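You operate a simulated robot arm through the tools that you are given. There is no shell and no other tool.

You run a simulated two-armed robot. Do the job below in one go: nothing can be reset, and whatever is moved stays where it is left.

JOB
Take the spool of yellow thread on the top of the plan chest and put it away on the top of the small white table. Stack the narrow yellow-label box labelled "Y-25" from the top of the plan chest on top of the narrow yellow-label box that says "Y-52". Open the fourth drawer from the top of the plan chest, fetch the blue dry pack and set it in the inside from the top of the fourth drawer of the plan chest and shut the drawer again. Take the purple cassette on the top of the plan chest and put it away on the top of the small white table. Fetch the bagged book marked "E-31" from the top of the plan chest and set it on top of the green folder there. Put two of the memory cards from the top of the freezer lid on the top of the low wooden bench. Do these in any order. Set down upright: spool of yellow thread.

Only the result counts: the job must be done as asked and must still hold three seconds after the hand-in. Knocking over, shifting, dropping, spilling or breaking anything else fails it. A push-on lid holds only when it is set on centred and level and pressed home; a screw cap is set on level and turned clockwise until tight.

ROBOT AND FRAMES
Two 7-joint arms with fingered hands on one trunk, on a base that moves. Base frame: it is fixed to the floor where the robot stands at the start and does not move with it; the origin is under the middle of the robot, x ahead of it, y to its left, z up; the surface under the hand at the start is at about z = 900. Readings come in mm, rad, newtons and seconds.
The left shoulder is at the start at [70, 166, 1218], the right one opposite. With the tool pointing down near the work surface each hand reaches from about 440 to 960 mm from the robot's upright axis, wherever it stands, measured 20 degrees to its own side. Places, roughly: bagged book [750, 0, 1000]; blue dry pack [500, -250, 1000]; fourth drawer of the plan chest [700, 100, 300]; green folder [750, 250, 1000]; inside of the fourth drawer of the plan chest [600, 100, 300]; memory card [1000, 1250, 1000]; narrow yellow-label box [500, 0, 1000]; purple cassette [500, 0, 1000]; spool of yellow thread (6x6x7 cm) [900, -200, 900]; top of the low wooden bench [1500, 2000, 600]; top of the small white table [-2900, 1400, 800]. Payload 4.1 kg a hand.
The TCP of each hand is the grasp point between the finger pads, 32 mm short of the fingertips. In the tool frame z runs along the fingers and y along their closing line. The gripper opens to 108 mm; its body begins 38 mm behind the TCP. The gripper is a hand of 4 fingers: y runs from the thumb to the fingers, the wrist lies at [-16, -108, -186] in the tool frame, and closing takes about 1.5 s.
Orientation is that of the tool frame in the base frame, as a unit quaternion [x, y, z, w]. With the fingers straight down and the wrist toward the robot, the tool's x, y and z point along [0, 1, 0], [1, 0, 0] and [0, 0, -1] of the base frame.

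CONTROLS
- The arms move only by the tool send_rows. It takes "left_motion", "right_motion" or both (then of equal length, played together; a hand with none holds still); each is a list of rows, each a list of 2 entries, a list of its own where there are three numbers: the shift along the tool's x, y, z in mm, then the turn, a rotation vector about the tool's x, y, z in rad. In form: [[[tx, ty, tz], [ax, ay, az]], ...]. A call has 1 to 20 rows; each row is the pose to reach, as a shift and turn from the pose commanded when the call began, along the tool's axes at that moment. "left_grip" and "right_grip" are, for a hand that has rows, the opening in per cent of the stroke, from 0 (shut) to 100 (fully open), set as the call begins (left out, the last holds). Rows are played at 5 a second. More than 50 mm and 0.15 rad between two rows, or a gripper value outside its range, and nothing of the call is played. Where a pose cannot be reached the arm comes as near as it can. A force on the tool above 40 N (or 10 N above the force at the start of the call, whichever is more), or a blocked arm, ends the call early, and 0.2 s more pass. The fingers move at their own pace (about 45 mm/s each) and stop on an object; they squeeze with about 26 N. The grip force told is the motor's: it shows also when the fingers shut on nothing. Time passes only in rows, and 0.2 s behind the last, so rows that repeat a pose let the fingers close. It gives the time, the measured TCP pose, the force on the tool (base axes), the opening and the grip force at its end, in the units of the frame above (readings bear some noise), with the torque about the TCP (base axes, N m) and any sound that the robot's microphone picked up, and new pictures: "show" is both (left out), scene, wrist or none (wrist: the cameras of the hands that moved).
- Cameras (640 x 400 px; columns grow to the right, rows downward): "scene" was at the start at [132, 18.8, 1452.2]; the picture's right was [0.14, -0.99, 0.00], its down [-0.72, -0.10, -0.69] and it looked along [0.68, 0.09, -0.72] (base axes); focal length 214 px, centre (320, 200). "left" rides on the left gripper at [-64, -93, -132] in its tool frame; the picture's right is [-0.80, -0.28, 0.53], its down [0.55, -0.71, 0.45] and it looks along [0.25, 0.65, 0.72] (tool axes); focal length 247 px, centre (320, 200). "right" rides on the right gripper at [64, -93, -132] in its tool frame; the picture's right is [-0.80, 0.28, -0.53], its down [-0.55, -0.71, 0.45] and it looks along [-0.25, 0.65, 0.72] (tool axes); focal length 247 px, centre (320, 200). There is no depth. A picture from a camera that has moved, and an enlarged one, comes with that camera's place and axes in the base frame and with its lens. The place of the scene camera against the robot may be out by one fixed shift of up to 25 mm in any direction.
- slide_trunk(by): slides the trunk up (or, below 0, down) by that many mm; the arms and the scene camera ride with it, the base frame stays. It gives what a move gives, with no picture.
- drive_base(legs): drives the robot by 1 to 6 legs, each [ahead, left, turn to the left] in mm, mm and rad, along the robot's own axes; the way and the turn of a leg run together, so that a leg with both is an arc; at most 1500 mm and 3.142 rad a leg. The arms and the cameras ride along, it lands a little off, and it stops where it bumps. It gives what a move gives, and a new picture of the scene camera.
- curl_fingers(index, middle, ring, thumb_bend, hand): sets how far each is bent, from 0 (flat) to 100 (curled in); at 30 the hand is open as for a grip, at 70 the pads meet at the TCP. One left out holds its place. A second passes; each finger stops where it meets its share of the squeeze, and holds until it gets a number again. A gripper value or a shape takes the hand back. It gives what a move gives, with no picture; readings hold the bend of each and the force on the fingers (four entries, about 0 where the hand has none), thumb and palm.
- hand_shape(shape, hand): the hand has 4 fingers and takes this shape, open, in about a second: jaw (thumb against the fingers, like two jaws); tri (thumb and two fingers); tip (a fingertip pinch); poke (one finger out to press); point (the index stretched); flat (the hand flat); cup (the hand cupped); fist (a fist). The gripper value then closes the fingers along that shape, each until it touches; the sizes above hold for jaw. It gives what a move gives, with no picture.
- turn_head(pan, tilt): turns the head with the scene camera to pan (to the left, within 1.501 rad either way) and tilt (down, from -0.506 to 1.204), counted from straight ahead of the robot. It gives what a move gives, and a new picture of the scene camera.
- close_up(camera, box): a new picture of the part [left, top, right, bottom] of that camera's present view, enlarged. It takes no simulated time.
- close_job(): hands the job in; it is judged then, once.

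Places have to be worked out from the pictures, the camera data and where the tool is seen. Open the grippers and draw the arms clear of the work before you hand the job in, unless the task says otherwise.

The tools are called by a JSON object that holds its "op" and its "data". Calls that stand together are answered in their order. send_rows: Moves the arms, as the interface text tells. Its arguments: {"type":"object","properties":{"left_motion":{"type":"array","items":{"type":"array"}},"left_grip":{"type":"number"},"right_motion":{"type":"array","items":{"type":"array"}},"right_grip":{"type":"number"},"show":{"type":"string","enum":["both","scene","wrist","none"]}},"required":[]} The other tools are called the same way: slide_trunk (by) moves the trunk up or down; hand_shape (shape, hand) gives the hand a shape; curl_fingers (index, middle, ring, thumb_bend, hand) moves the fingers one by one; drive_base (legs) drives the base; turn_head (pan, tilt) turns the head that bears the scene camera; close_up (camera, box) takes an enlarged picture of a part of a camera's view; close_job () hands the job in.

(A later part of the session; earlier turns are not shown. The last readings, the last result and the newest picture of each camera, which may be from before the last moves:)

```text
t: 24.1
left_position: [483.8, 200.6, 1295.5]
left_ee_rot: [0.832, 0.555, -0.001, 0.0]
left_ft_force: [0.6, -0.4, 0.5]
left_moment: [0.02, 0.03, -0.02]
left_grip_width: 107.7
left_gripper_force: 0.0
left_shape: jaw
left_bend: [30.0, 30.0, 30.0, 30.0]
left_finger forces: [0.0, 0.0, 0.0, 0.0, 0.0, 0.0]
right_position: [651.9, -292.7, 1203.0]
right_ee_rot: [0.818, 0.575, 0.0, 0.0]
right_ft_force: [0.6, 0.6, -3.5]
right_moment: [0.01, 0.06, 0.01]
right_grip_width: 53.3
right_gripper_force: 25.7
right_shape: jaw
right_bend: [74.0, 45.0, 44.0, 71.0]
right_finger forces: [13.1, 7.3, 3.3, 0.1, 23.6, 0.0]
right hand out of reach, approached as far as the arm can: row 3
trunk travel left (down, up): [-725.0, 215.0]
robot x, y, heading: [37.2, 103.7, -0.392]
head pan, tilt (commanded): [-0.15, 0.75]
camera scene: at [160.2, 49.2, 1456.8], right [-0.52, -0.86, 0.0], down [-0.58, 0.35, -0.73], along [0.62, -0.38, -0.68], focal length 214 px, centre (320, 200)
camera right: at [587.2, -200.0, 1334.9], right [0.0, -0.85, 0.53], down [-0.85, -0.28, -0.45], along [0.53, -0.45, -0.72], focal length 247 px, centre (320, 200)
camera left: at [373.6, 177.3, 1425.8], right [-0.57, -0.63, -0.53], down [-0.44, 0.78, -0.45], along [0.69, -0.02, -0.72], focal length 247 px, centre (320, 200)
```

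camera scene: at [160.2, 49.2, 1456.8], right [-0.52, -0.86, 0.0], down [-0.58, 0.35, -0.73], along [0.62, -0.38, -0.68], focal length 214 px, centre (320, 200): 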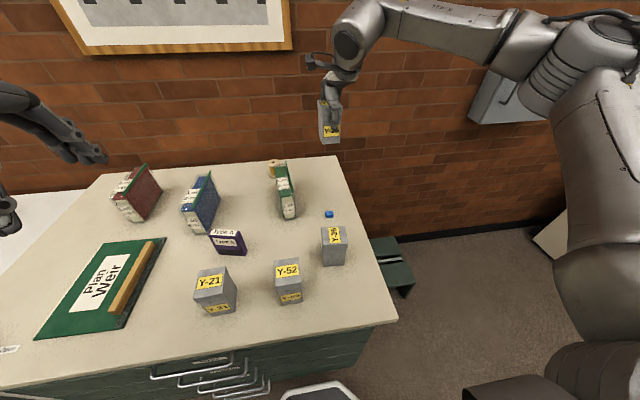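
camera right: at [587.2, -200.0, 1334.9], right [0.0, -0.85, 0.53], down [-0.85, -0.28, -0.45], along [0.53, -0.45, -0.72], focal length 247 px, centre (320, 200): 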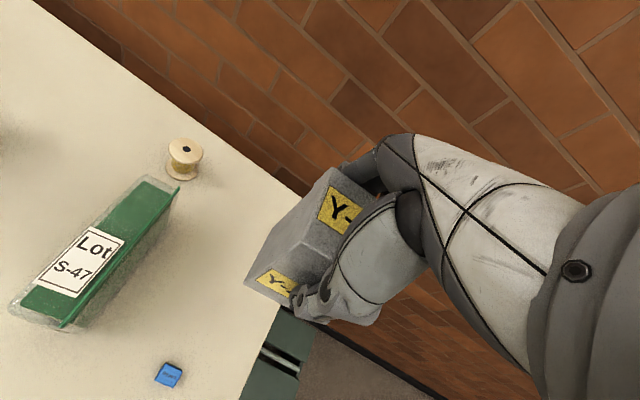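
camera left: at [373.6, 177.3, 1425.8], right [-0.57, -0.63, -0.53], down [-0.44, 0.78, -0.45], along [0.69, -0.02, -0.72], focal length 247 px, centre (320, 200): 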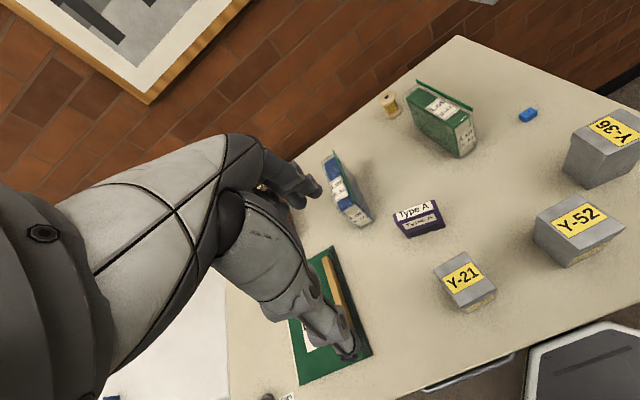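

The left view now shows most items. I zoom on Y-52 and on the other things to measure them all.

{"op": "close_up", "data": {"camera": "left", "box": [512, 180, 640, 260]}}

{"op": "close_up", "data": {"camera": "left", "box": [312, 140, 472, 240]}}

{"op": "close_up", "data": {"camera": "left", "box": [360, 70, 552, 190]}}

{"op": "close_up", "data": {"camera": "scene", "box": [20, 220, 180, 320]}}

```text
5.00 times, centred on (576, 220) of left
camera zoom: at [373.6, 177.3, 1425.8], right [-0.57, -0.63, -0.53], down [-0.44, 0.78, -0.45], along [0.69, -0.02, -0.72], focal length 1235 px, centre (-960, 100)
```

zoom: 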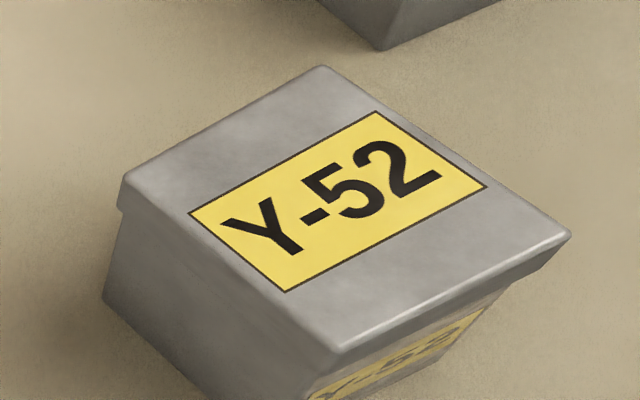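

```text
4.00 times, centred on (392, 190) of left
camera zoom: at [373.6, 177.3, 1425.8], right [-0.57, -0.63, -0.53], down [-0.44, 0.78, -0.45], along [0.69, -0.02, -0.72], focal length 988 px, centre (32, 240)
```

zoom: 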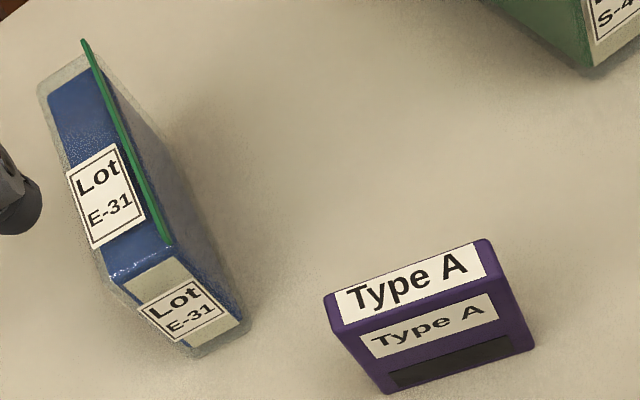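

```text
3.33 times, centred on (456, 130) of left
camera zoom: at [373.6, 177.3, 1425.8], right [-0.57, -0.63, -0.53], down [-0.44, 0.78, -0.45], along [0.69, -0.02, -0.72], focal length 823 px, centre (-133, 433)
```

zoom: 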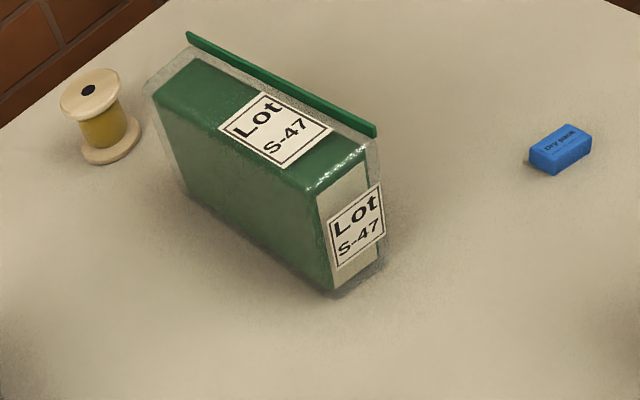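

```text
4.00 times, centred on (100, 270) of scene
camera zoom: at [160.2, 49.2, 1456.8], right [-0.52, -0.86, 0.0], down [-0.58, 0.35, -0.73], along [0.62, -0.38, -0.68], focal length 858 px, centre (1200, -80)
```

zoom: 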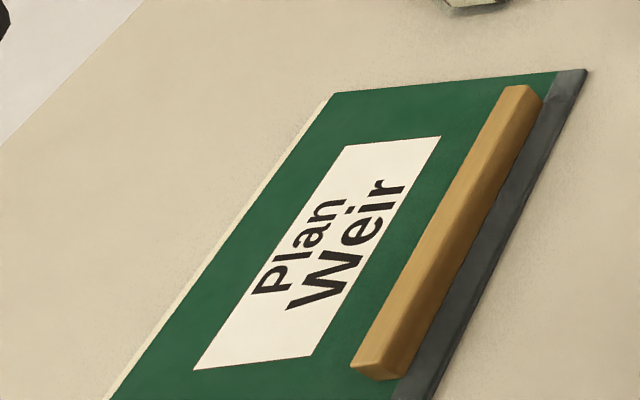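

Y-52's lid centre is at p≈373, q≈133, yaw about +2°, top near z=1003. I back the robot off with the box held high so the target is comfortably in the right hand's reach.

{"op": "drive_base", "data": {"legs": [[-250, 150, 0]]}}

{"op": "close_up", "data": {"camera": "right", "box": [220, 150, 412, 270]}}

{"op": "close_up", "data": {"camera": "left", "box": [0, 0, 640, 400]}}

```text
t: 26.1
left_position: [315.4, 433.9, 1294.4]
left_ee_rot: [0.832, 0.554, -0.001, -0.001]
left_ft_force: [0.0, 0.2, 0.6]
left_moment: [0.03, -0.05, -0.01]
left_grip_width: 107.8
left_gripper_force: 0.0
left_shape: jaw
left_bend: [30.0, 30.0, 30.0, 30.0]
left_finger forces: [0.0, 0.0, 0.0, 0.0, 0.0, 0.0]
right_position: [481.6, -57.5, 1202.4]
right_ee_rot: [0.818, 0.575, 0.0, -0.001]
right_ft_force: [0.0, 0.4, -2.7]
right_moment: [0.0, -0.01, 0.0]
right_grip_width: 53.4
right_gripper_force: 25.9
right_shape: jaw
right_bend: [74.0, 45.0, 44.0, 71.0]
right_finger forces: [13.2, 7.3, 3.2, 0.1, 23.6, 0.0]
trunk travel left (down, up): [-725.0, 215.0]
robot x, y, heading: [-133.9, 338.2, -0.393]
head pan, tilt (commanded): [-0.15, 0.75]
camera scene: at [-9.5, 284.0, 1456.9], right [-0.52, -0.85, 0.0], down [-0.58, 0.36, -0.73], along [0.62, -0.38, -0.68], focal length 214 px, centre (320, 200)
```

scene: 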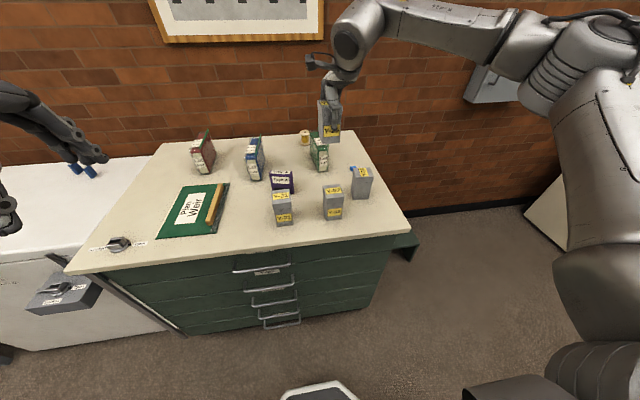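

```text
3.33 times, centred on (316, 210) of right
camera zoom: at [417.5, 33.7, 1335.3], right [0.0, -0.85, 0.53], down [-0.85, -0.28, -0.45], along [0.53, -0.45, -0.72], focal length 823 px, centre (333, 167)
```

zoom: 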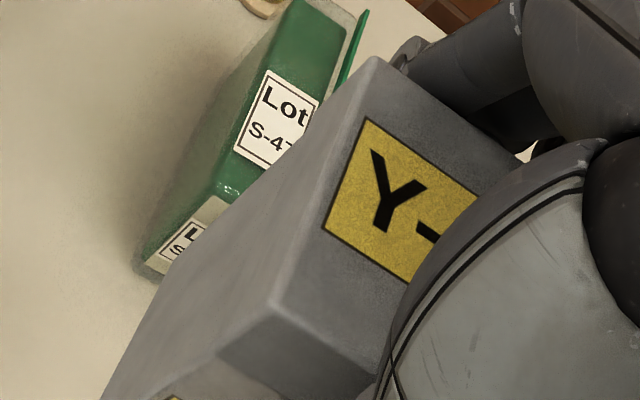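

```text
1.00 times, centred on (320, 200) of left (not enlarged: the box is as wide or as high as the picture)
camera zoom: at [204.5, 411.4, 1426.2], right [-0.57, -0.63, -0.53], down [-0.44, 0.78, -0.45], along [0.69, -0.02, -0.72], focal length 247 px, centre (320, 200)
```

zoom: 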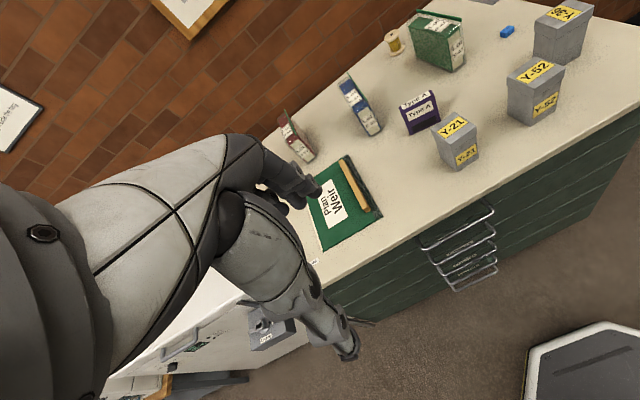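

The held box centre is within about 1 mm of the TCP and square to the tool. I move above Y-52 and down to about 30 mm above its lid.

{"op": "send_rows", "data": {"right_motion": [[[2, -40, 0], [0, 0, 0.006]], [[4.8, -80, 0], [0, 0, 0.012]], [[4.8, -94.8, 20], [0, 0, 0.012]], [[4.8, -94.8, 60], [0, 0, 0.012]], [[4.8, -94.8, 92], [0, 0, 0.012]], [[4.8, -94.8, 92], [0, 0, 0.012]], [[4.8, -94.8, 92], [0, 0, 0.012]]], "show": "both"}}

{"op": "close_up", "data": {"camera": "left", "box": [470, 20, 630, 120]}}

{"op": "close_up", "data": {"camera": "scene", "box": [260, 130, 420, 230]}}

```text
t: 27.7
left_position: [314.8, 435.7, 1295.3]
left_ee_rot: [0.832, 0.554, 0.0, 0.0]
left_ft_force: [-0.2, -0.1, 0.4]
left_moment: [-0.04, 0.01, 0.0]
left_grip_width: 107.8
left_gripper_force: 0.0
left_shape: jaw
left_bend: [30.0, 30.0, 30.0, 30.0]
left_finger forces: [0.1, 0.1, 0.1, 0.0, 0.0, 0.0]
right_position: [392.8, -20.1, 1112.1]
right_ee_rot: [0.821, 0.57, -0.001, 0.0]
right_ft_force: [0.7, 0.0, -2.6]
right_moment: [-0.01, 0.01, -0.01]
right_grip_width: 53.4
right_gripper_force: 25.9
right_shape: jaw
right_bend: [74.0, 45.0, 44.0, 71.0]
right_finger forces: [13.1, 7.4, 3.2, 0.1, 23.6, 0.0]
trunk travel left (down, up): [-725.0, 215.0]
robot x, y, heading: [-134.6, 339.4, -0.396]
head pan, tilt (commanded): [-0.15, 0.75]
camera scene: at [-10.0, 284.7, 1457.0], right [-0.52, -0.85, 0.0], down [-0.58, 0.36, -0.73], along [0.62, -0.38, -0.68], focal length 214 px, centre (320, 200)
camera right: at [329.2, 72.4, 1244.6], right [-0.01, -0.85, 0.53], down [-0.85, -0.27, -0.45], along [0.52, -0.46, -0.72], focal length 247 px, centre (320, 200)
```

scene: 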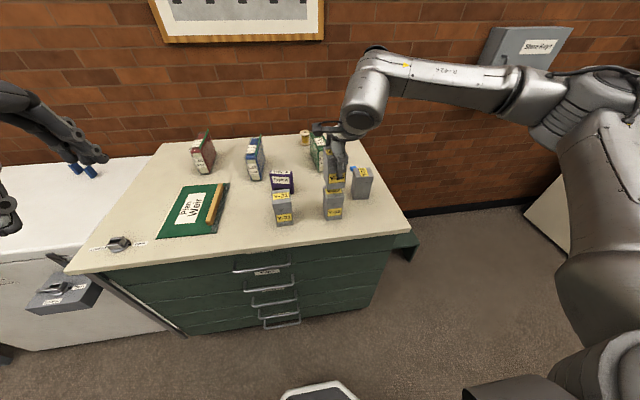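
right: 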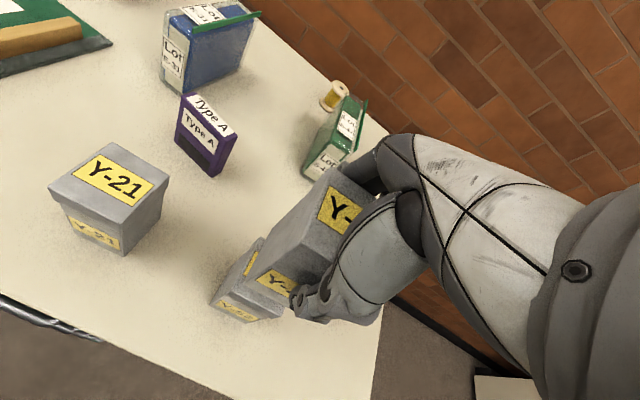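

```text
4.00 times, centred on (550, 70) of left
camera zoom: at [203.9, 412.0, 1426.3], right [-0.57, -0.63, -0.53], down [-0.44, 0.78, -0.45], along [0.69, -0.02, -0.72], focal length 988 px, centre (-600, 720)
```

zoom: 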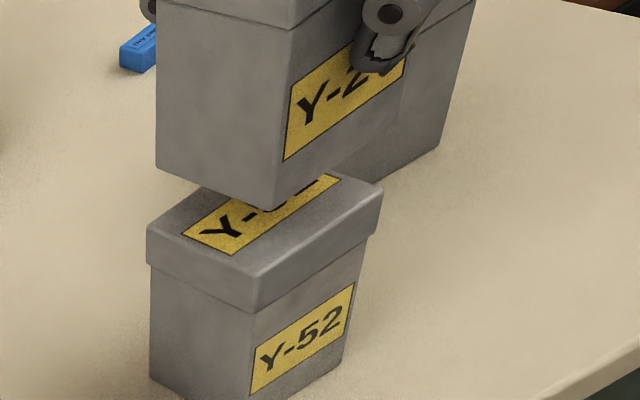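

```text
4.00 times, centred on (340, 180) of scene
camera zoom: at [-10.0, 284.7, 1457.0], right [-0.52, -0.85, 0.0], down [-0.58, 0.36, -0.73], along [0.62, -0.38, -0.68], focal length 858 px, centre (240, 280)
```

zoom: 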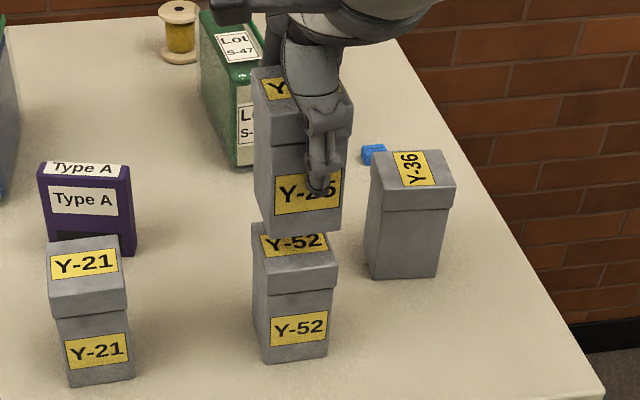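

The stack alignment is good to within about 3 mm in p; I nudge 2.5 mm forward and lower the box toward the lid.

{"op": "send_rows", "data": {"right_motion": [[[0, 2.5, 10], [0, 0, 0]], [[0, 2.5, 22], [0, 0, 0]], [[0, 2.5, 29], [0, 0, 0]], [[0, 2.5, 31], [0, 0, 0]], [[0, 2.5, 33], [0, 0, 0]], [[0, 2.5, 33], [0, 0, 0]]], "show": "wrist"}}

{"op": "close_up", "data": {"camera": "left", "box": [470, 20, 630, 120]}}

```text
t: 29.1
left_position: [315.4, 435.2, 1295.8]
left_ee_rot: [0.833, 0.554, 0.0, 0.0]
left_ft_force: [-0.3, 0.0, -0.5]
left_moment: [0.01, -0.01, 0.03]
left_grip_width: 107.8
left_gripper_force: 0.0
left_shape: jaw
left_bend: [30.0, 30.0, 30.0, 30.0]
left_finger forces: [0.1, 0.0, 0.1, 0.0, 0.0, 0.0]
right_position: [396.1, -20.1, 1079.4]
right_ee_rot: [0.821, 0.57, 0.0, 0.0]
right_ft_force: [0.5, -1.7, 4.1]
right_moment: [-0.02, -0.02, -0.01]
right_grip_width: 53.5
right_gripper_force: 26.5
right_shape: jaw
right_bend: [74.0, 45.0, 44.0, 71.0]
right_finger forces: [13.4, 7.4, 3.4, 0.1, 23.9, 0.0]
trunk travel left (down, up): [-725.0, 215.0]
robot x, y, heading: [-130.6, 340.7, -0.395]
head pan, tilt (commanded): [-0.15, 0.75]
camera right: at [332.5, 71.7, 1211.8], right [-0.02, -0.85, 0.53], down [-0.85, -0.27, -0.45], along [0.52, -0.46, -0.72], focal length 247 px, centre (320, 200)
```

right: 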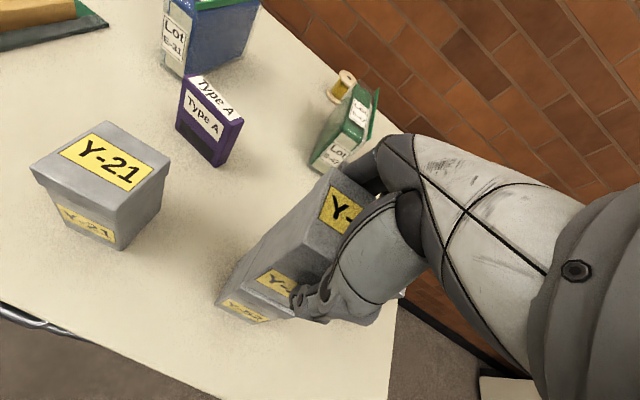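

```text
4.00 times, centred on (550, 70) of left
camera zoom: at [203.3, 412.6, 1426.6], right [-0.57, -0.63, -0.53], down [-0.44, 0.78, -0.45], along [0.7, -0.02, -0.72], focal length 988 px, centre (-600, 720)
```

zoom: 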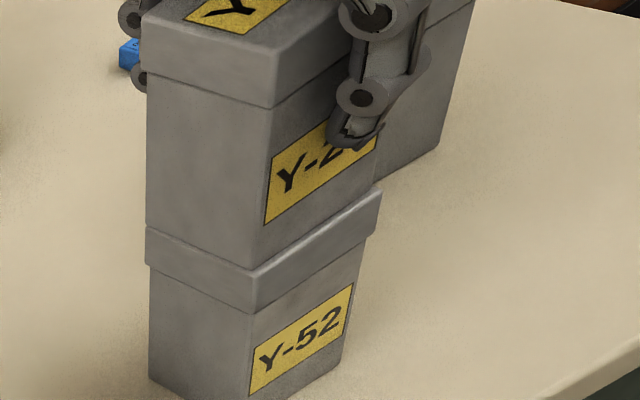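

Contact is made (about +7 N net) and the alignment looks right. I open the hand.

{"op": "send_rows", "data": {"right_motion": [[[0, 0, 0], [0, 0, 0]], [[0, 0, 0], [0, 0, 0]], [[0, 0, 0], [0, 0, 0]], [[0, 0, 0], [0, 0, 0]], [[0, 0, 0], [0, 0, 0]], [[0, 0, 0], [0, 0, 0]], [[0, 0, 0], [0, 0, 0]]], "right_grip": 100, "show": "wrist"}}

{"op": "close_up", "data": {"camera": "left", "box": [470, 20, 630, 120]}}

```text
t: 30.7
left_position: [315.1, 435.1, 1295.3]
left_ee_rot: [0.832, 0.554, 0.0, -0.001]
left_ft_force: [-0.7, -0.3, 0.1]
left_moment: [0.01, 0.01, -0.01]
left_grip_width: 107.6
left_gripper_force: 0.2
left_shape: jaw
left_bend: [30.0, 30.0, 30.0, 30.0]
left_finger forces: [0.0, 0.0, 0.0, 0.0, 0.1, 0.1]
right_position: [396.6, -20.7, 1078.8]
right_ee_rot: [0.822, 0.57, -0.001, 0.0]
right_ft_force: [-0.3, -0.7, -0.1]
right_moment: [-0.03, -0.01, 0.0]
right_grip_width: 107.3
right_gripper_force: 0.0
right_shape: jaw
right_bend: [30.0, 30.0, 30.0, 30.0]
right_finger forces: [0.1, 0.0, 0.1, 0.0, 0.1, 0.1]
trunk travel left (down, up): [-725.0, 215.0]
robot x, y, heading: [-130.7, 340.8, -0.394]
head pan, tilt (commanded): [-0.15, 0.75]
camera right: at [332.7, 71.7, 1211.3], right [-0.01, -0.85, 0.53], down [-0.85, -0.27, -0.45], along [0.52, -0.46, -0.72], focal length 247 px, centre (320, 200)
```

right: 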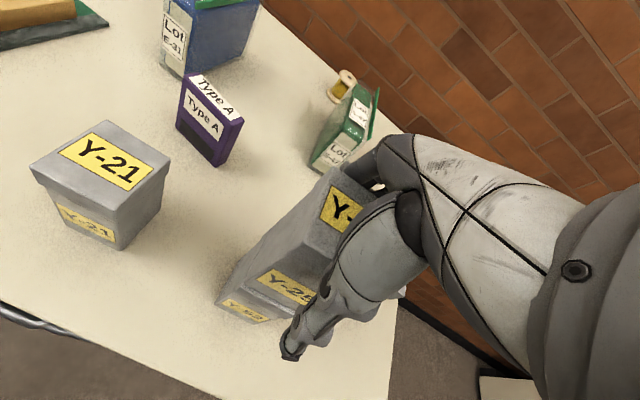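

```text
4.00 times, centred on (550, 70) of left
camera zoom: at [203.6, 412.5, 1426.4], right [-0.57, -0.63, -0.53], down [-0.44, 0.78, -0.45], along [0.69, -0.02, -0.72], focal length 988 px, centre (-600, 720)
```

zoom: 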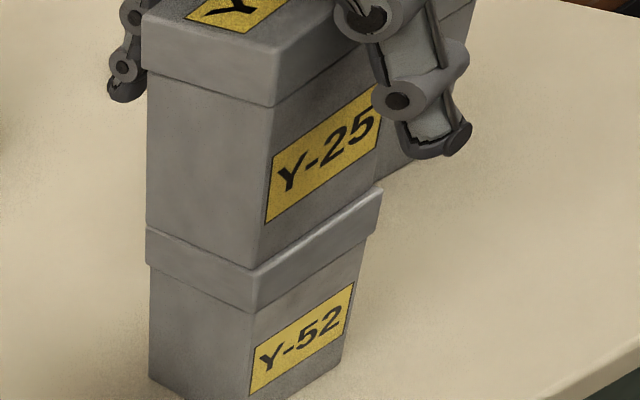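

The stack stands. I lift the right hand straight up clear of it.

{"op": "send_rows", "data": {"right_motion": [[[0, 0, -40], [0, 0, 0]], [[0, 0, -80], [0, 0, 0]], [[0, 0, -120], [0, 0, 0]], [[0, 0, -130], [0, 0, 0]]], "show": "both"}}

{"op": "hand_shape", "data": {"hand": "right", "shape": "tip"}}

{"op": "close_up", "data": {"camera": "right", "box": [0, 0, 640, 400]}}

{"op": "close_up", "data": {"camera": "left", "box": [440, 0, 640, 125]}}

```text
t: 31.7
left_position: [312.9, 435.8, 1296.5]
left_ee_rot: [0.833, 0.554, 0.0, 0.001]
left_ft_force: [-0.2, 1.1, 0.0]
left_moment: [-0.04, -0.02, -0.01]
left_grip_width: 107.8
left_gripper_force: 0.0
left_shape: jaw
left_bend: [30.0, 30.0, 30.0, 30.0]
left_finger forces: [0.1, 0.0, 0.1, 0.0, 0.1, 0.0]
right_position: [396.5, -19.7, 1209.8]
right_ee_rot: [0.822, 0.569, 0.0, -0.001]
right_ft_force: [0.1, -0.1, -0.7]
right_moment: [0.01, 0.0, -0.01]
right_grip_width: 107.9
right_gripper_force: 0.1
right_shape: jaw
right_bend: [30.0, 30.0, 30.0, 30.0]
right_finger forces: [0.0, 0.0, 0.0, 0.0, 0.0, 0.1]
trunk travel left (down, up): [-725.0, 215.0]
robot x, y, heading: [-131.4, 343.2, -0.398]
head pan, tilt (commanded): [-0.15, 0.75]
camera scene: at [-10.6, 285.2, 1457.1], right [-0.52, -0.85, 0.0], down [-0.58, 0.35, -0.73], along [0.62, -0.38, -0.68], focal length 214 px, centre (320, 200)
camera right: at [332.7, 72.7, 1342.3], right [-0.01, -0.85, 0.53], down [-0.85, -0.27, -0.45], along [0.52, -0.46, -0.72], focal length 247 px, centre (320, 200)
```

scene: 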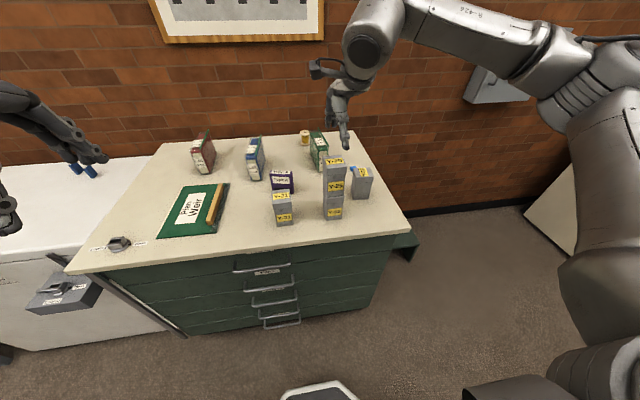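
right: 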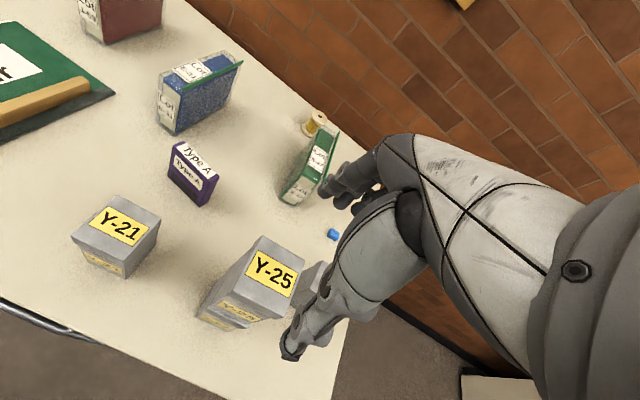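

```text
t: 32.6
left_position: [314.6, 435.9, 1296.9]
left_ee_rot: [0.832, 0.554, 0.0, 0.001]
left_ft_force: [0.1, -1.1, -0.7]
left_moment: [0.0, 0.02, 0.01]
left_grip_width: 107.9
left_gripper_force: 0.0
left_shape: jaw
left_bend: [30.0, 30.0, 30.0, 30.0]
left_finger forces: [0.0, 0.0, 0.0, 0.1, 0.1, 0.1]
right_position: [397.2, -19.6, 1209.6]
right_ee_rot: [0.822, 0.57, 0.001, 0.0]
right_ft_force: [0.6, -0.2, 0.6]
right_moment: [-0.04, 0.0, -0.02]
right_grip_width: 108.0
right_gripper_force: 0.0
right_shape: tip
right_bend: [30.0, 98.0, 99.0, 30.0]
right_finger forces: [0.0, 0.1, 0.0, 0.0, 0.1, 0.0]
trunk travel left (down, up): [-725.0, 215.0]
robot x, y, heading: [-128.9, 336.7, -0.396]
head pan, tilt (commanded): [-0.15, 0.75]
```

```text
1.00 times, centred on (320, 200) of right (not enlarged: the box is as wide or as high as the picture)
camera zoom: at [332.8, 72.8, 1341.8], right [-0.01, -0.85, 0.53], down [-0.85, -0.27, -0.45], along [0.52, -0.46, -0.72], focal length 247 px, centre (320, 200)
```

zoom: 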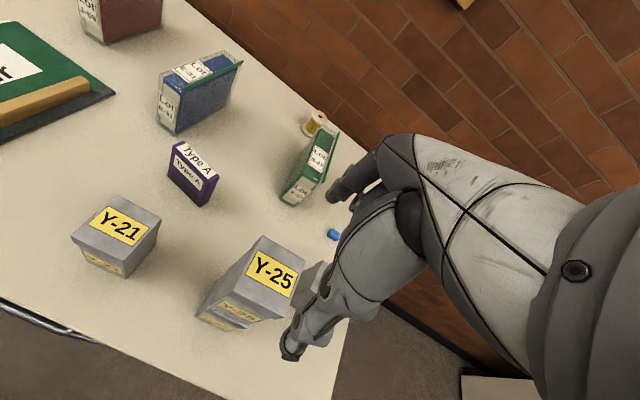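

```text
3.20 times, centred on (540, 62) of left
camera zoom: at [203.5, 412.6, 1426.4], right [-0.57, -0.63, -0.53], down [-0.44, 0.78, -0.45], along [0.7, -0.02, -0.72], focal length 790 px, centre (-384, 640)
```

zoom: 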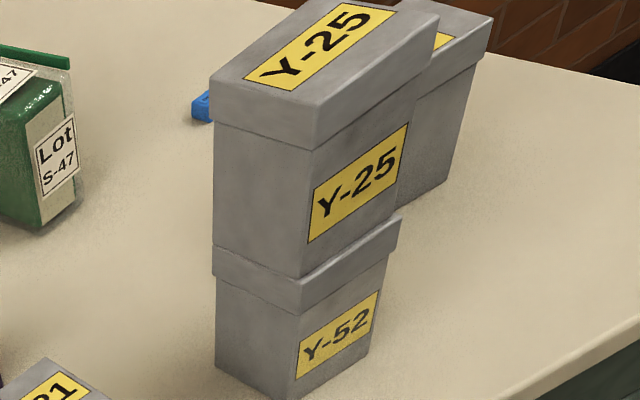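

The stack is good. In "tip" shape only thumb and index are out; I close them in the air to see exactly where the fingertips meet.

{"op": "send_rows", "data": {"right_motion": [[[0, 0, 0], [0, 0, 0]], [[0, 0, 0], [0, 0, 0]], [[0, 0, 0], [0, 0, 0]], [[0, 0, 0], [0, 0, 0]], [[0, 0, 0], [0, 0, 0]], [[0, 0, 0], [0, 0, 0]], [[0, 0, 0], [0, 0, 0]], [[0, 0, 0], [0, 0, 0]]], "right_grip": 12, "show": "wrist"}}

{"op": "close_up", "data": {"camera": "right", "box": [240, 160, 432, 280]}}

{"op": "close_up", "data": {"camera": "scene", "box": [280, 50, 408, 130]}}

```text
t: 34.4
left_position: [314.2, 435.1, 1296.5]
left_ee_rot: [0.833, 0.553, 0.0, -0.001]
left_ft_force: [0.1, 0.1, -1.6]
left_moment: [-0.01, 0.04, -0.01]
left_grip_width: 107.8
left_gripper_force: 0.0
left_shape: jaw
left_bend: [30.0, 30.0, 30.0, 30.0]
left_finger forces: [0.1, 0.0, 0.1, 0.1, 0.1, 0.0]
right_position: [397.6, -20.6, 1209.5]
right_ee_rot: [0.822, 0.57, 0.0, -0.001]
right_ft_force: [0.4, 0.7, -0.2]
right_moment: [-0.01, 0.01, 0.0]
right_grip_width: 13.4
right_gripper_force: 0.1
right_shape: tip
right_bend: [71.0, 98.0, 99.0, 73.0]
right_finger forces: [0.0, 0.1, 0.0, 0.0, 0.1, 0.0]
trunk travel left (down, up): [-725.0, 215.0]
robot x, y, heading: [-133.5, 340.9, -0.397]
head pan, tilt (commanded): [-0.15, 0.75]
camera right: at [332.8, 72.8, 1341.9], right [-0.01, -0.85, 0.53], down [-0.85, -0.27, -0.45], along [0.52, -0.46, -0.72], focal length 247 px, centre (320, 200)
```

right: 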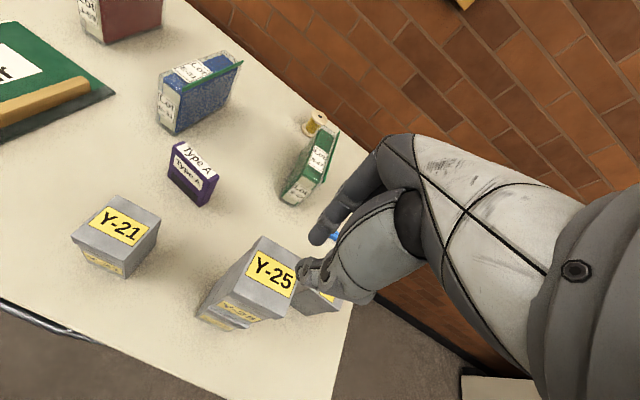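

```text
3.33 times, centred on (336, 220) of right
camera zoom: at [332.8, 72.8, 1341.9], right [-0.01, -0.85, 0.53], down [-0.85, -0.27, -0.45], along [0.52, -0.46, -0.72], focal length 823 px, centre (267, 133)
```

zoom: 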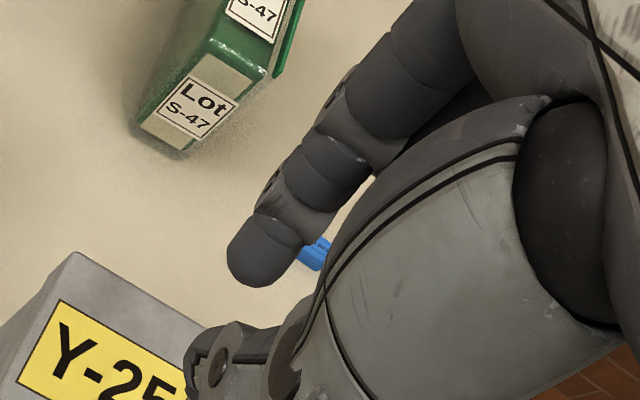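

```text
5.00 times, centred on (344, 90) of scene
camera zoom: at [-10.5, 285.2, 1457.1], right [-0.52, -0.85, 0.0], down [-0.58, 0.35, -0.73], along [0.62, -0.38, -0.68], focal length 1072 px, centre (200, 750)
```

zoom: 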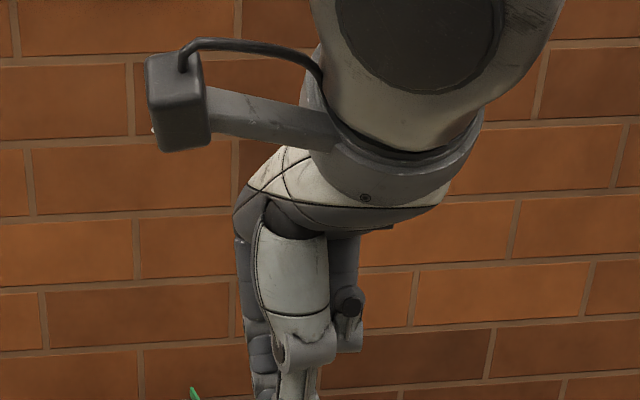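

Tips meet right at the tool axis. Now I travel over to the blue pack at p≈613, q≈-9, opening the pinch halfway, and come down for a look.

{"op": "send_rows", "data": {"right_motion": [[[-25, 39, 0], [0, 0, 0]], [[-50, 78, 0], [0, 0, 0]], [[-75, 117, 0], [0, 0, 0]], [[-100, 156, 0], [0, 0, 0]], [[-125, 194, 0], [0, 0, 0]], [[-150, 233, 0], [0, 0, 0]], [[-150, 233, 45], [0, 0, 0]], [[-150, 233, 90], [0, 0, 0]], [[-150, 233, 135], [0, 0, 0]], [[-150, 233, 160], [0, 0, 0]], [[-150, 233, 160], [0, 0, 0]]], "right_grip": 50, "show": "both"}}

{"op": "close_up", "data": {"camera": "right", "box": [224, 180, 416, 300]}}

```text
t: 36.8
left_position: [315.3, 435.8, 1297.1]
left_ee_rot: [0.832, 0.555, 0.0, 0.001]
left_ft_force: [0.0, 0.6, -0.2]
left_moment: [-0.02, 0.02, -0.01]
left_grip_width: 107.8
left_gripper_force: 0.0
left_shape: jaw
left_bend: [30.0, 30.0, 30.0, 30.0]
left_finger forces: [0.1, 0.0, 0.0, 0.0, 0.0, 0.0]
right_position: [561.6, -243.5, 1049.0]
right_ee_rot: [0.822, 0.57, 0.0, 0.0]
right_ft_force: [-0.5, 0.4, 0.2]
right_moment: [0.01, -0.02, 0.02]
right_grip_width: 53.8
right_gripper_force: 0.1
right_shape: tip
right_bend: [34.0, 98.0, 99.0, 71.0]
right_finger forces: [0.0, 0.0, 0.0, 0.0, 0.1, 0.1]
right hand out of reach, approached as far as the arm can: row 6
trunk travel left (down, up): [-725.0, 215.0]
robot x, y, heading: [-130.6, 338.5, -0.4]
head pan, tilt (commanded): [-0.15, 0.75]
camera scene: at [-10.7, 285.5, 1457.1], right [-0.52, -0.85, 0.0], down [-0.58, 0.35, -0.73], along [0.62, -0.38, -0.68], focal length 214 px, centre (320, 200)
camera right: at [497.8, -151.1, 1181.9], right [-0.01, -0.85, 0.53], down [-0.85, -0.27, -0.45], along [0.52, -0.46, -0.72], focal length 247 px, centre (320, 200)
```

scene: 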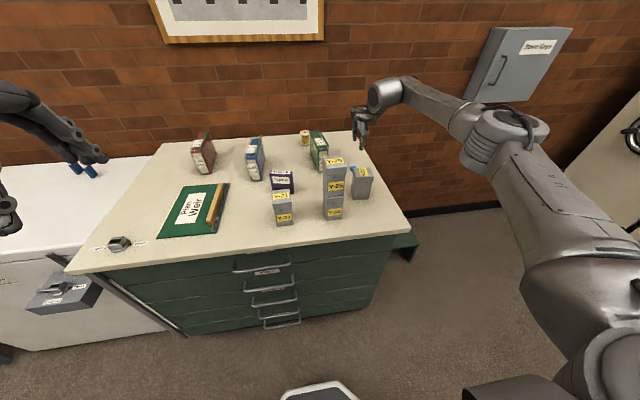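
right: 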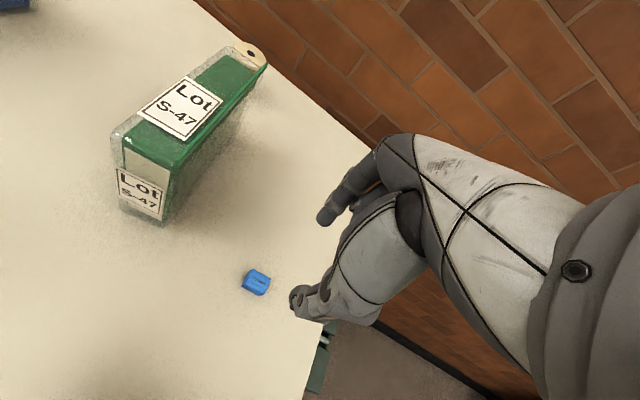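

```text
3.33 times, centred on (320, 240) of right
camera zoom: at [497.8, -151.1, 1181.9], right [-0.01, -0.85, 0.53], down [-0.85, -0.27, -0.45], along [0.52, -0.46, -0.72], focal length 823 px, centre (320, 67)
```

zoom: 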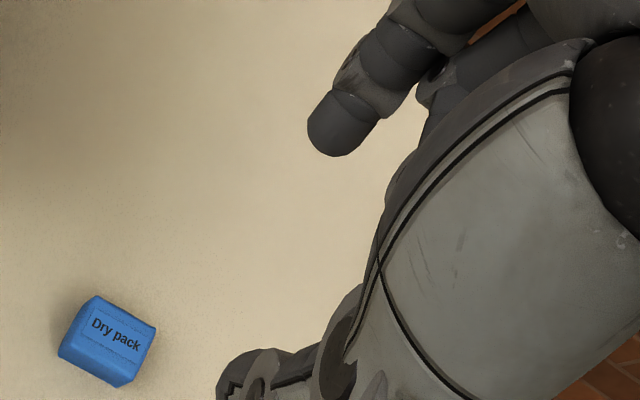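

The pack's centre is about 2 mm off the tool axis. I open the pinch fully and descend so that the fingertips come just above the table.

{"op": "send_rows", "data": {"right_motion": [[[1.6, 0, 0], [0, 0, 0]], [[1.6, 0, 0], [0, 0, 0]], [[1.6, 0, 0], [0, 0, 0]], [[1.6, 0, 40], [0, 0, 0]], [[1.6, 0, 80], [0, 0, 0]], [[1.6, 0, 105], [0, 0, 0]], [[1.6, 0, 113], [0, 0, 0]], [[1.6, 0, 113], [0, 0, 0]]], "right_grip": 100, "show": "wrist"}}

{"op": "close_up", "data": {"camera": "right", "box": [224, 180, 416, 300]}}

```text
t: 38.6
left_position: [313.9, 435.4, 1296.0]
left_ee_rot: [0.832, 0.555, 0.0, 0.0]
left_ft_force: [-0.8, -0.1, 0.4]
left_moment: [0.0, 0.02, 0.0]
left_grip_width: 107.6
left_gripper_force: 0.1
left_shape: jaw
left_bend: [30.0, 30.0, 30.0, 30.0]
left_finger forces: [0.1, 0.0, 0.1, 0.0, 0.0, 0.0]
right_position: [561.8, -240.4, 935.7]
right_ee_rot: [0.822, 0.57, -0.001, -0.001]
right_ft_force: [0.9, -0.1, 0.9]
right_moment: [0.01, 0.0, 0.0]
right_grip_width: 107.6
right_gripper_force: 0.1
right_shape: tip
right_bend: [30.0, 98.0, 99.0, 30.0]
right_finger forces: [0.0, 0.0, 0.0, 0.0, 0.0, 0.0]
trunk travel left (down, up): [-725.0, 215.0]
robot x, y, heading: [-130.3, 340.1, -0.394]
head pan, tilt (commanded): [-0.15, 0.75]
camera right: at [498.5, -148.3, 1068.4], right [-0.01, -0.85, 0.53], down [-0.85, -0.27, -0.45], along [0.52, -0.46, -0.72], focal length 247 px, centre (320, 200)
```

right: 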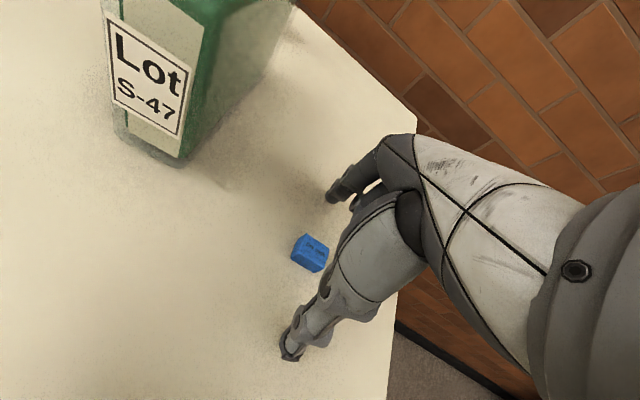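

```text
3.33 times, centred on (320, 240) of right
camera zoom: at [498.5, -148.3, 1068.4], right [-0.01, -0.85, 0.53], down [-0.85, -0.27, -0.45], along [0.52, -0.46, -0.72], focal length 823 px, centre (320, 67)
```

zoom: 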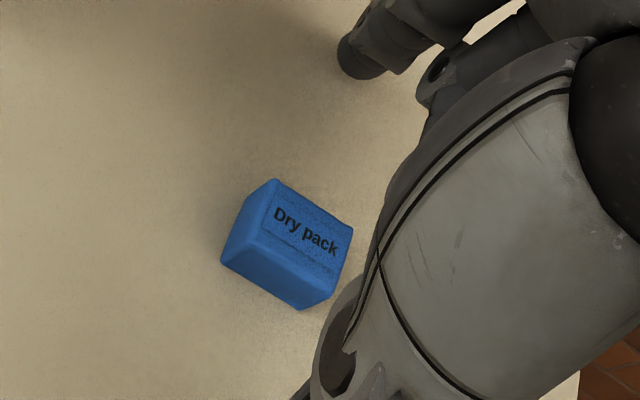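

The pack sits between thumb and index, no contact yet. I go 2 mm lower and close the pinch.

{"op": "send_rows", "data": {"right_motion": [[[0, 0, 2], [0, 0, 0]], [[0, 0, 2], [0, 0, 0]], [[0, 0, 2], [0, 0, 0]], [[0, 0, 2], [0, 0, 0]], [[0, 0, 2], [0, 0, 0]], [[0, 0, 2], [0, 0, 0]], [[0, 0, 2], [0, 0, 0]], [[0, 0, 2], [0, 0, 0]], [[0, 0, 2], [0, 0, 0]], [[0, 0, 2], [0, 0, 0]]], "right_grip": 0, "show": "wrist"}}

{"op": "close_up", "data": {"camera": "right", "box": [224, 180, 416, 300]}}

```text
t: 40.8
left_position: [314.2, 435.9, 1296.0]
left_ee_rot: [0.832, 0.554, 0.0, 0.0]
left_ft_force: [-0.1, 0.8, -0.2]
left_moment: [0.02, 0.0, 0.03]
left_grip_width: 107.5
left_gripper_force: 0.1
left_shape: jaw
left_bend: [30.0, 30.0, 30.0, 30.0]
left_finger forces: [0.1, 0.1, 0.0, 0.0, 0.0, 0.0]
right_position: [562.0, -240.9, 932.7]
right_ee_rot: [0.821, 0.57, 0.001, 0.0]
right_ft_force: [0.4, -0.4, -0.1]
right_moment: [0.01, -0.03, -0.02]
right_grip_width: 15.3
right_gripper_force: 25.8
right_shape: tip
right_bend: [72.0, 100.0, 100.0, 74.0]
right_finger forces: [23.2, 0.0, 0.0, 0.1, 23.2, 0.1]
trunk travel left (down, up): [-725.0, 215.0]
robot x, y, heading: [-129.7, 339.5, -0.393]
head pan, tilt (commanded): [-0.15, 0.75]
camera right: at [498.5, -148.5, 1066.4], right [-0.01, -0.85, 0.53], down [-0.85, -0.27, -0.45], along [0.52, -0.46, -0.72], focal length 247 px, centre (320, 200)
```

right: 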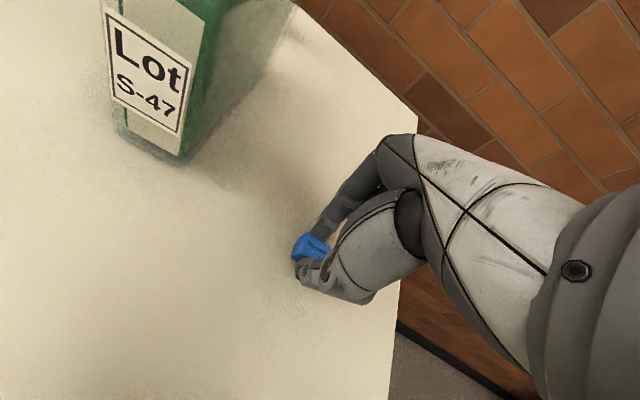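

```text
3.33 times, centred on (320, 240) of right
camera zoom: at [498.5, -148.5, 1066.4], right [-0.01, -0.85, 0.53], down [-0.85, -0.27, -0.45], along [0.52, -0.46, -0.72], focal length 823 px, centre (320, 67)
```

zoom: 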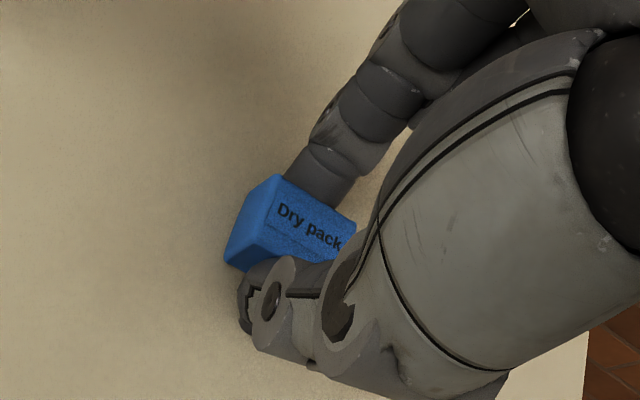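

The pack is pinched (15 mm, 23 N). I lift it and check.

{"op": "send_rows", "data": {"right_motion": [[[0, 0, -20], [0, 0, 0]], [[0, 0, -60], [0, 0, 0]], [[0, 0, -105], [0, 0, 0]], [[0, -20, -150], [0, 0, 0]], [[0, -50, -190], [0, 0, 0]], [[0, -80, -225], [0, 0, 0]], [[0, -100, -260], [0, 0, 0]], [[0, -100, -260], [0, 0, 0]]], "show": "both"}}

```text
t: 42.6
left_position: [317.1, 436.3, 1296.7]
left_ee_rot: [0.832, 0.554, -0.001, -0.001]
left_ft_force: [-0.1, 0.7, 0.1]
left_moment: [0.0, 0.0, -0.01]
left_grip_width: 107.6
left_gripper_force: 0.1
left_shape: jaw
left_bend: [30.0, 30.0, 30.0, 30.0]
left_finger forces: [0.1, 0.1, 0.1, 0.0, 0.1, 0.0]
right_position: [467.9, -208.0, 1192.0]
right_ee_rot: [0.822, 0.569, -0.001, -0.001]
right_ft_force: [0.4, 0.6, -0.2]
right_moment: [-0.01, 0.02, -0.01]
right_grip_width: 14.9
right_gripper_force: 26.6
right_shape: tip
right_bend: [72.0, 100.0, 100.0, 74.0]
right_finger forces: [23.2, 0.0, 0.0, 0.0, 23.2, 0.0]
trunk travel left (down, up): [-725.0, 215.0]
robot x, y, heading: [-129.0, 339.3, -0.396]
head pan, tilt (commanded): [-0.15, 0.75]
camera scene: at [-9.8, 284.7, 1457.0], right [-0.52, -0.85, 0.0], down [-0.58, 0.36, -0.73], along [0.62, -0.38, -0.68], focal length 214 px, centre (320, 200)
camera right: at [404.8, -115.1, 1324.0], right [-0.01, -0.85, 0.53], down [-0.85, -0.27, -0.45], along [0.52, -0.46, -0.72], focal length 247 px, centre (320, 200)
```

scene: 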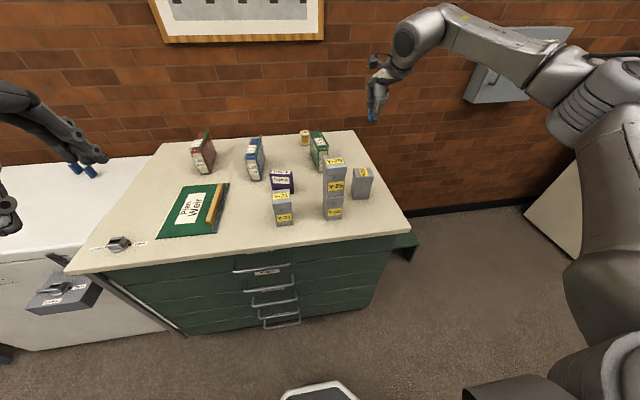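
right: 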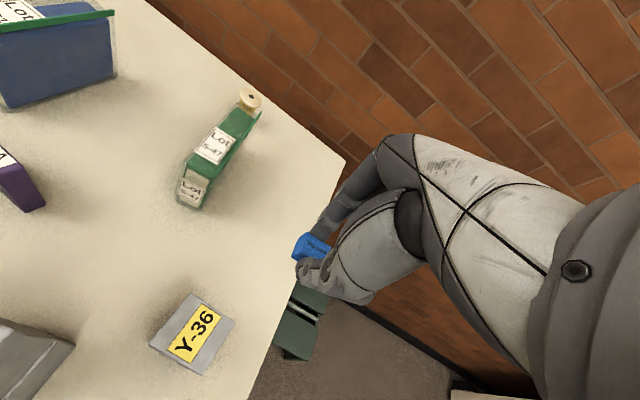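

The pack is held securely. I now back away from the chest to the drawer-opening position, then lower the trunk to drawer height.

{"op": "drive_base", "data": {"legs": [[-387, -32, 0]]}}

{"op": "slide_trunk", "data": {"by": -640}}

{"op": "turn_head", "data": {"pan": 0.1, "tilt": 0.5}}

```text
t: 45.1
left_position: [-60.5, 558.7, 1297.0]
left_ee_rot: [0.83, 0.557, -0.001, -0.001]
left_ft_force: [0.0, -0.1, -0.4]
left_moment: [0.0, -0.02, 0.02]
left_grip_width: 107.6
left_gripper_force: 0.0
left_shape: jaw
left_bend: [30.0, 30.0, 30.0, 30.0]
left_finger forces: [0.1, 0.0, 0.0, 0.1, 0.1, 0.0]
right_position: [97.1, -81.6, 1191.9]
right_ee_rot: [0.82, 0.573, -0.001, -0.001]
right_ft_force: [0.3, 0.1, 0.1]
right_moment: [0.01, 0.01, 0.0]
right_grip_width: 15.1
right_gripper_force: 25.8
right_shape: tip
right_bend: [72.0, 100.0, 100.0, 74.0]
right_finger forces: [23.2, 0.0, 0.1, 0.0, 23.2, 0.1]
trunk travel left (down, up): [-725.0, 215.0]
robot x, y, heading: [-504.4, 457.0, -0.388]
head pan, tilt (commanded): [-0.15, 0.75]
camera scene: at [-384.1, 406.3, 1457.0], right [-0.51, -0.86, 0.0], down [-0.59, 0.35, -0.73], along [0.63, -0.38, -0.68], focal length 214 px, centre (320, 200)
```

scene: 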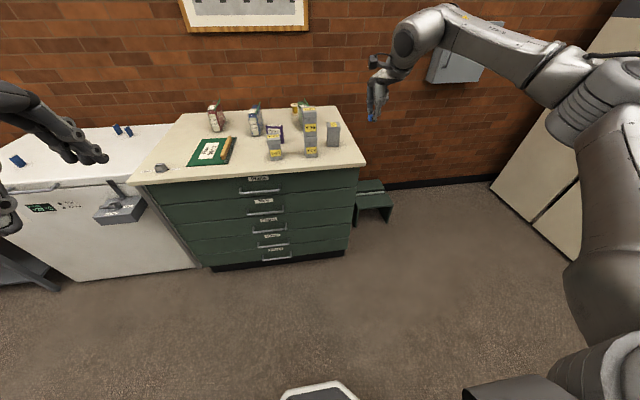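

```text
refused: -640 is not a number from -400 to 400
```

```text
t: 45.9
left_position: [-62.1, 558.4, 1296.6]
left_ee_rot: [0.831, 0.557, 0.0, 0.0]
left_ft_force: [-1.3, 0.3, 0.0]
left_moment: [-0.04, -0.05, -0.02]
left_grip_width: 107.8
left_gripper_force: 0.1
left_shape: jaw
left_bend: [30.0, 30.0, 30.0, 30.0]
left_finger forces: [0.1, 0.1, 0.0, 0.0, 0.0, 0.0]
right_position: [96.6, -83.5, 1192.0]
right_ee_rot: [0.82, 0.573, 0.0, -0.001]
right_ft_force: [0.1, -0.3, -0.2]
right_moment: [-0.04, 0.0, -0.06]
right_grip_width: 15.2
right_gripper_force: 26.5
right_shape: tip
right_bend: [72.0, 100.0, 100.0, 74.0]
right_finger forces: [23.3, 0.1, 0.0, 0.1, 23.2, 0.1]
trunk travel left (down, up): [-725.0, 215.0]
robot x, y, heading: [-505.2, 459.8, -0.388]
head pan, tilt (commanded): [0.099, 0.499]
camera scene: at [-369.2, 423.2, 1479.0], right [-0.29, -0.96, 0.0], down [-0.46, 0.14, -0.88], along [0.84, -0.25, -0.48], focal length 214 px, centre (320, 200)
```

scene: 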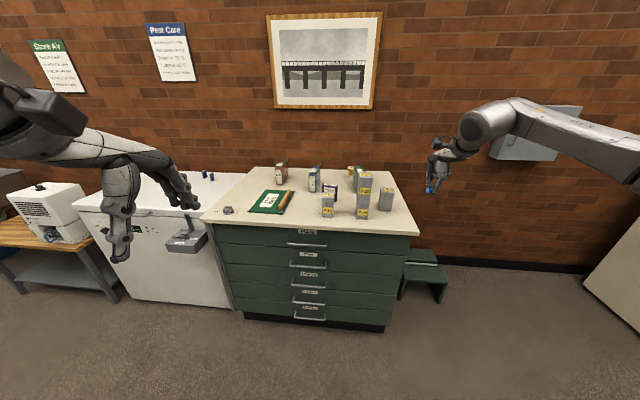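

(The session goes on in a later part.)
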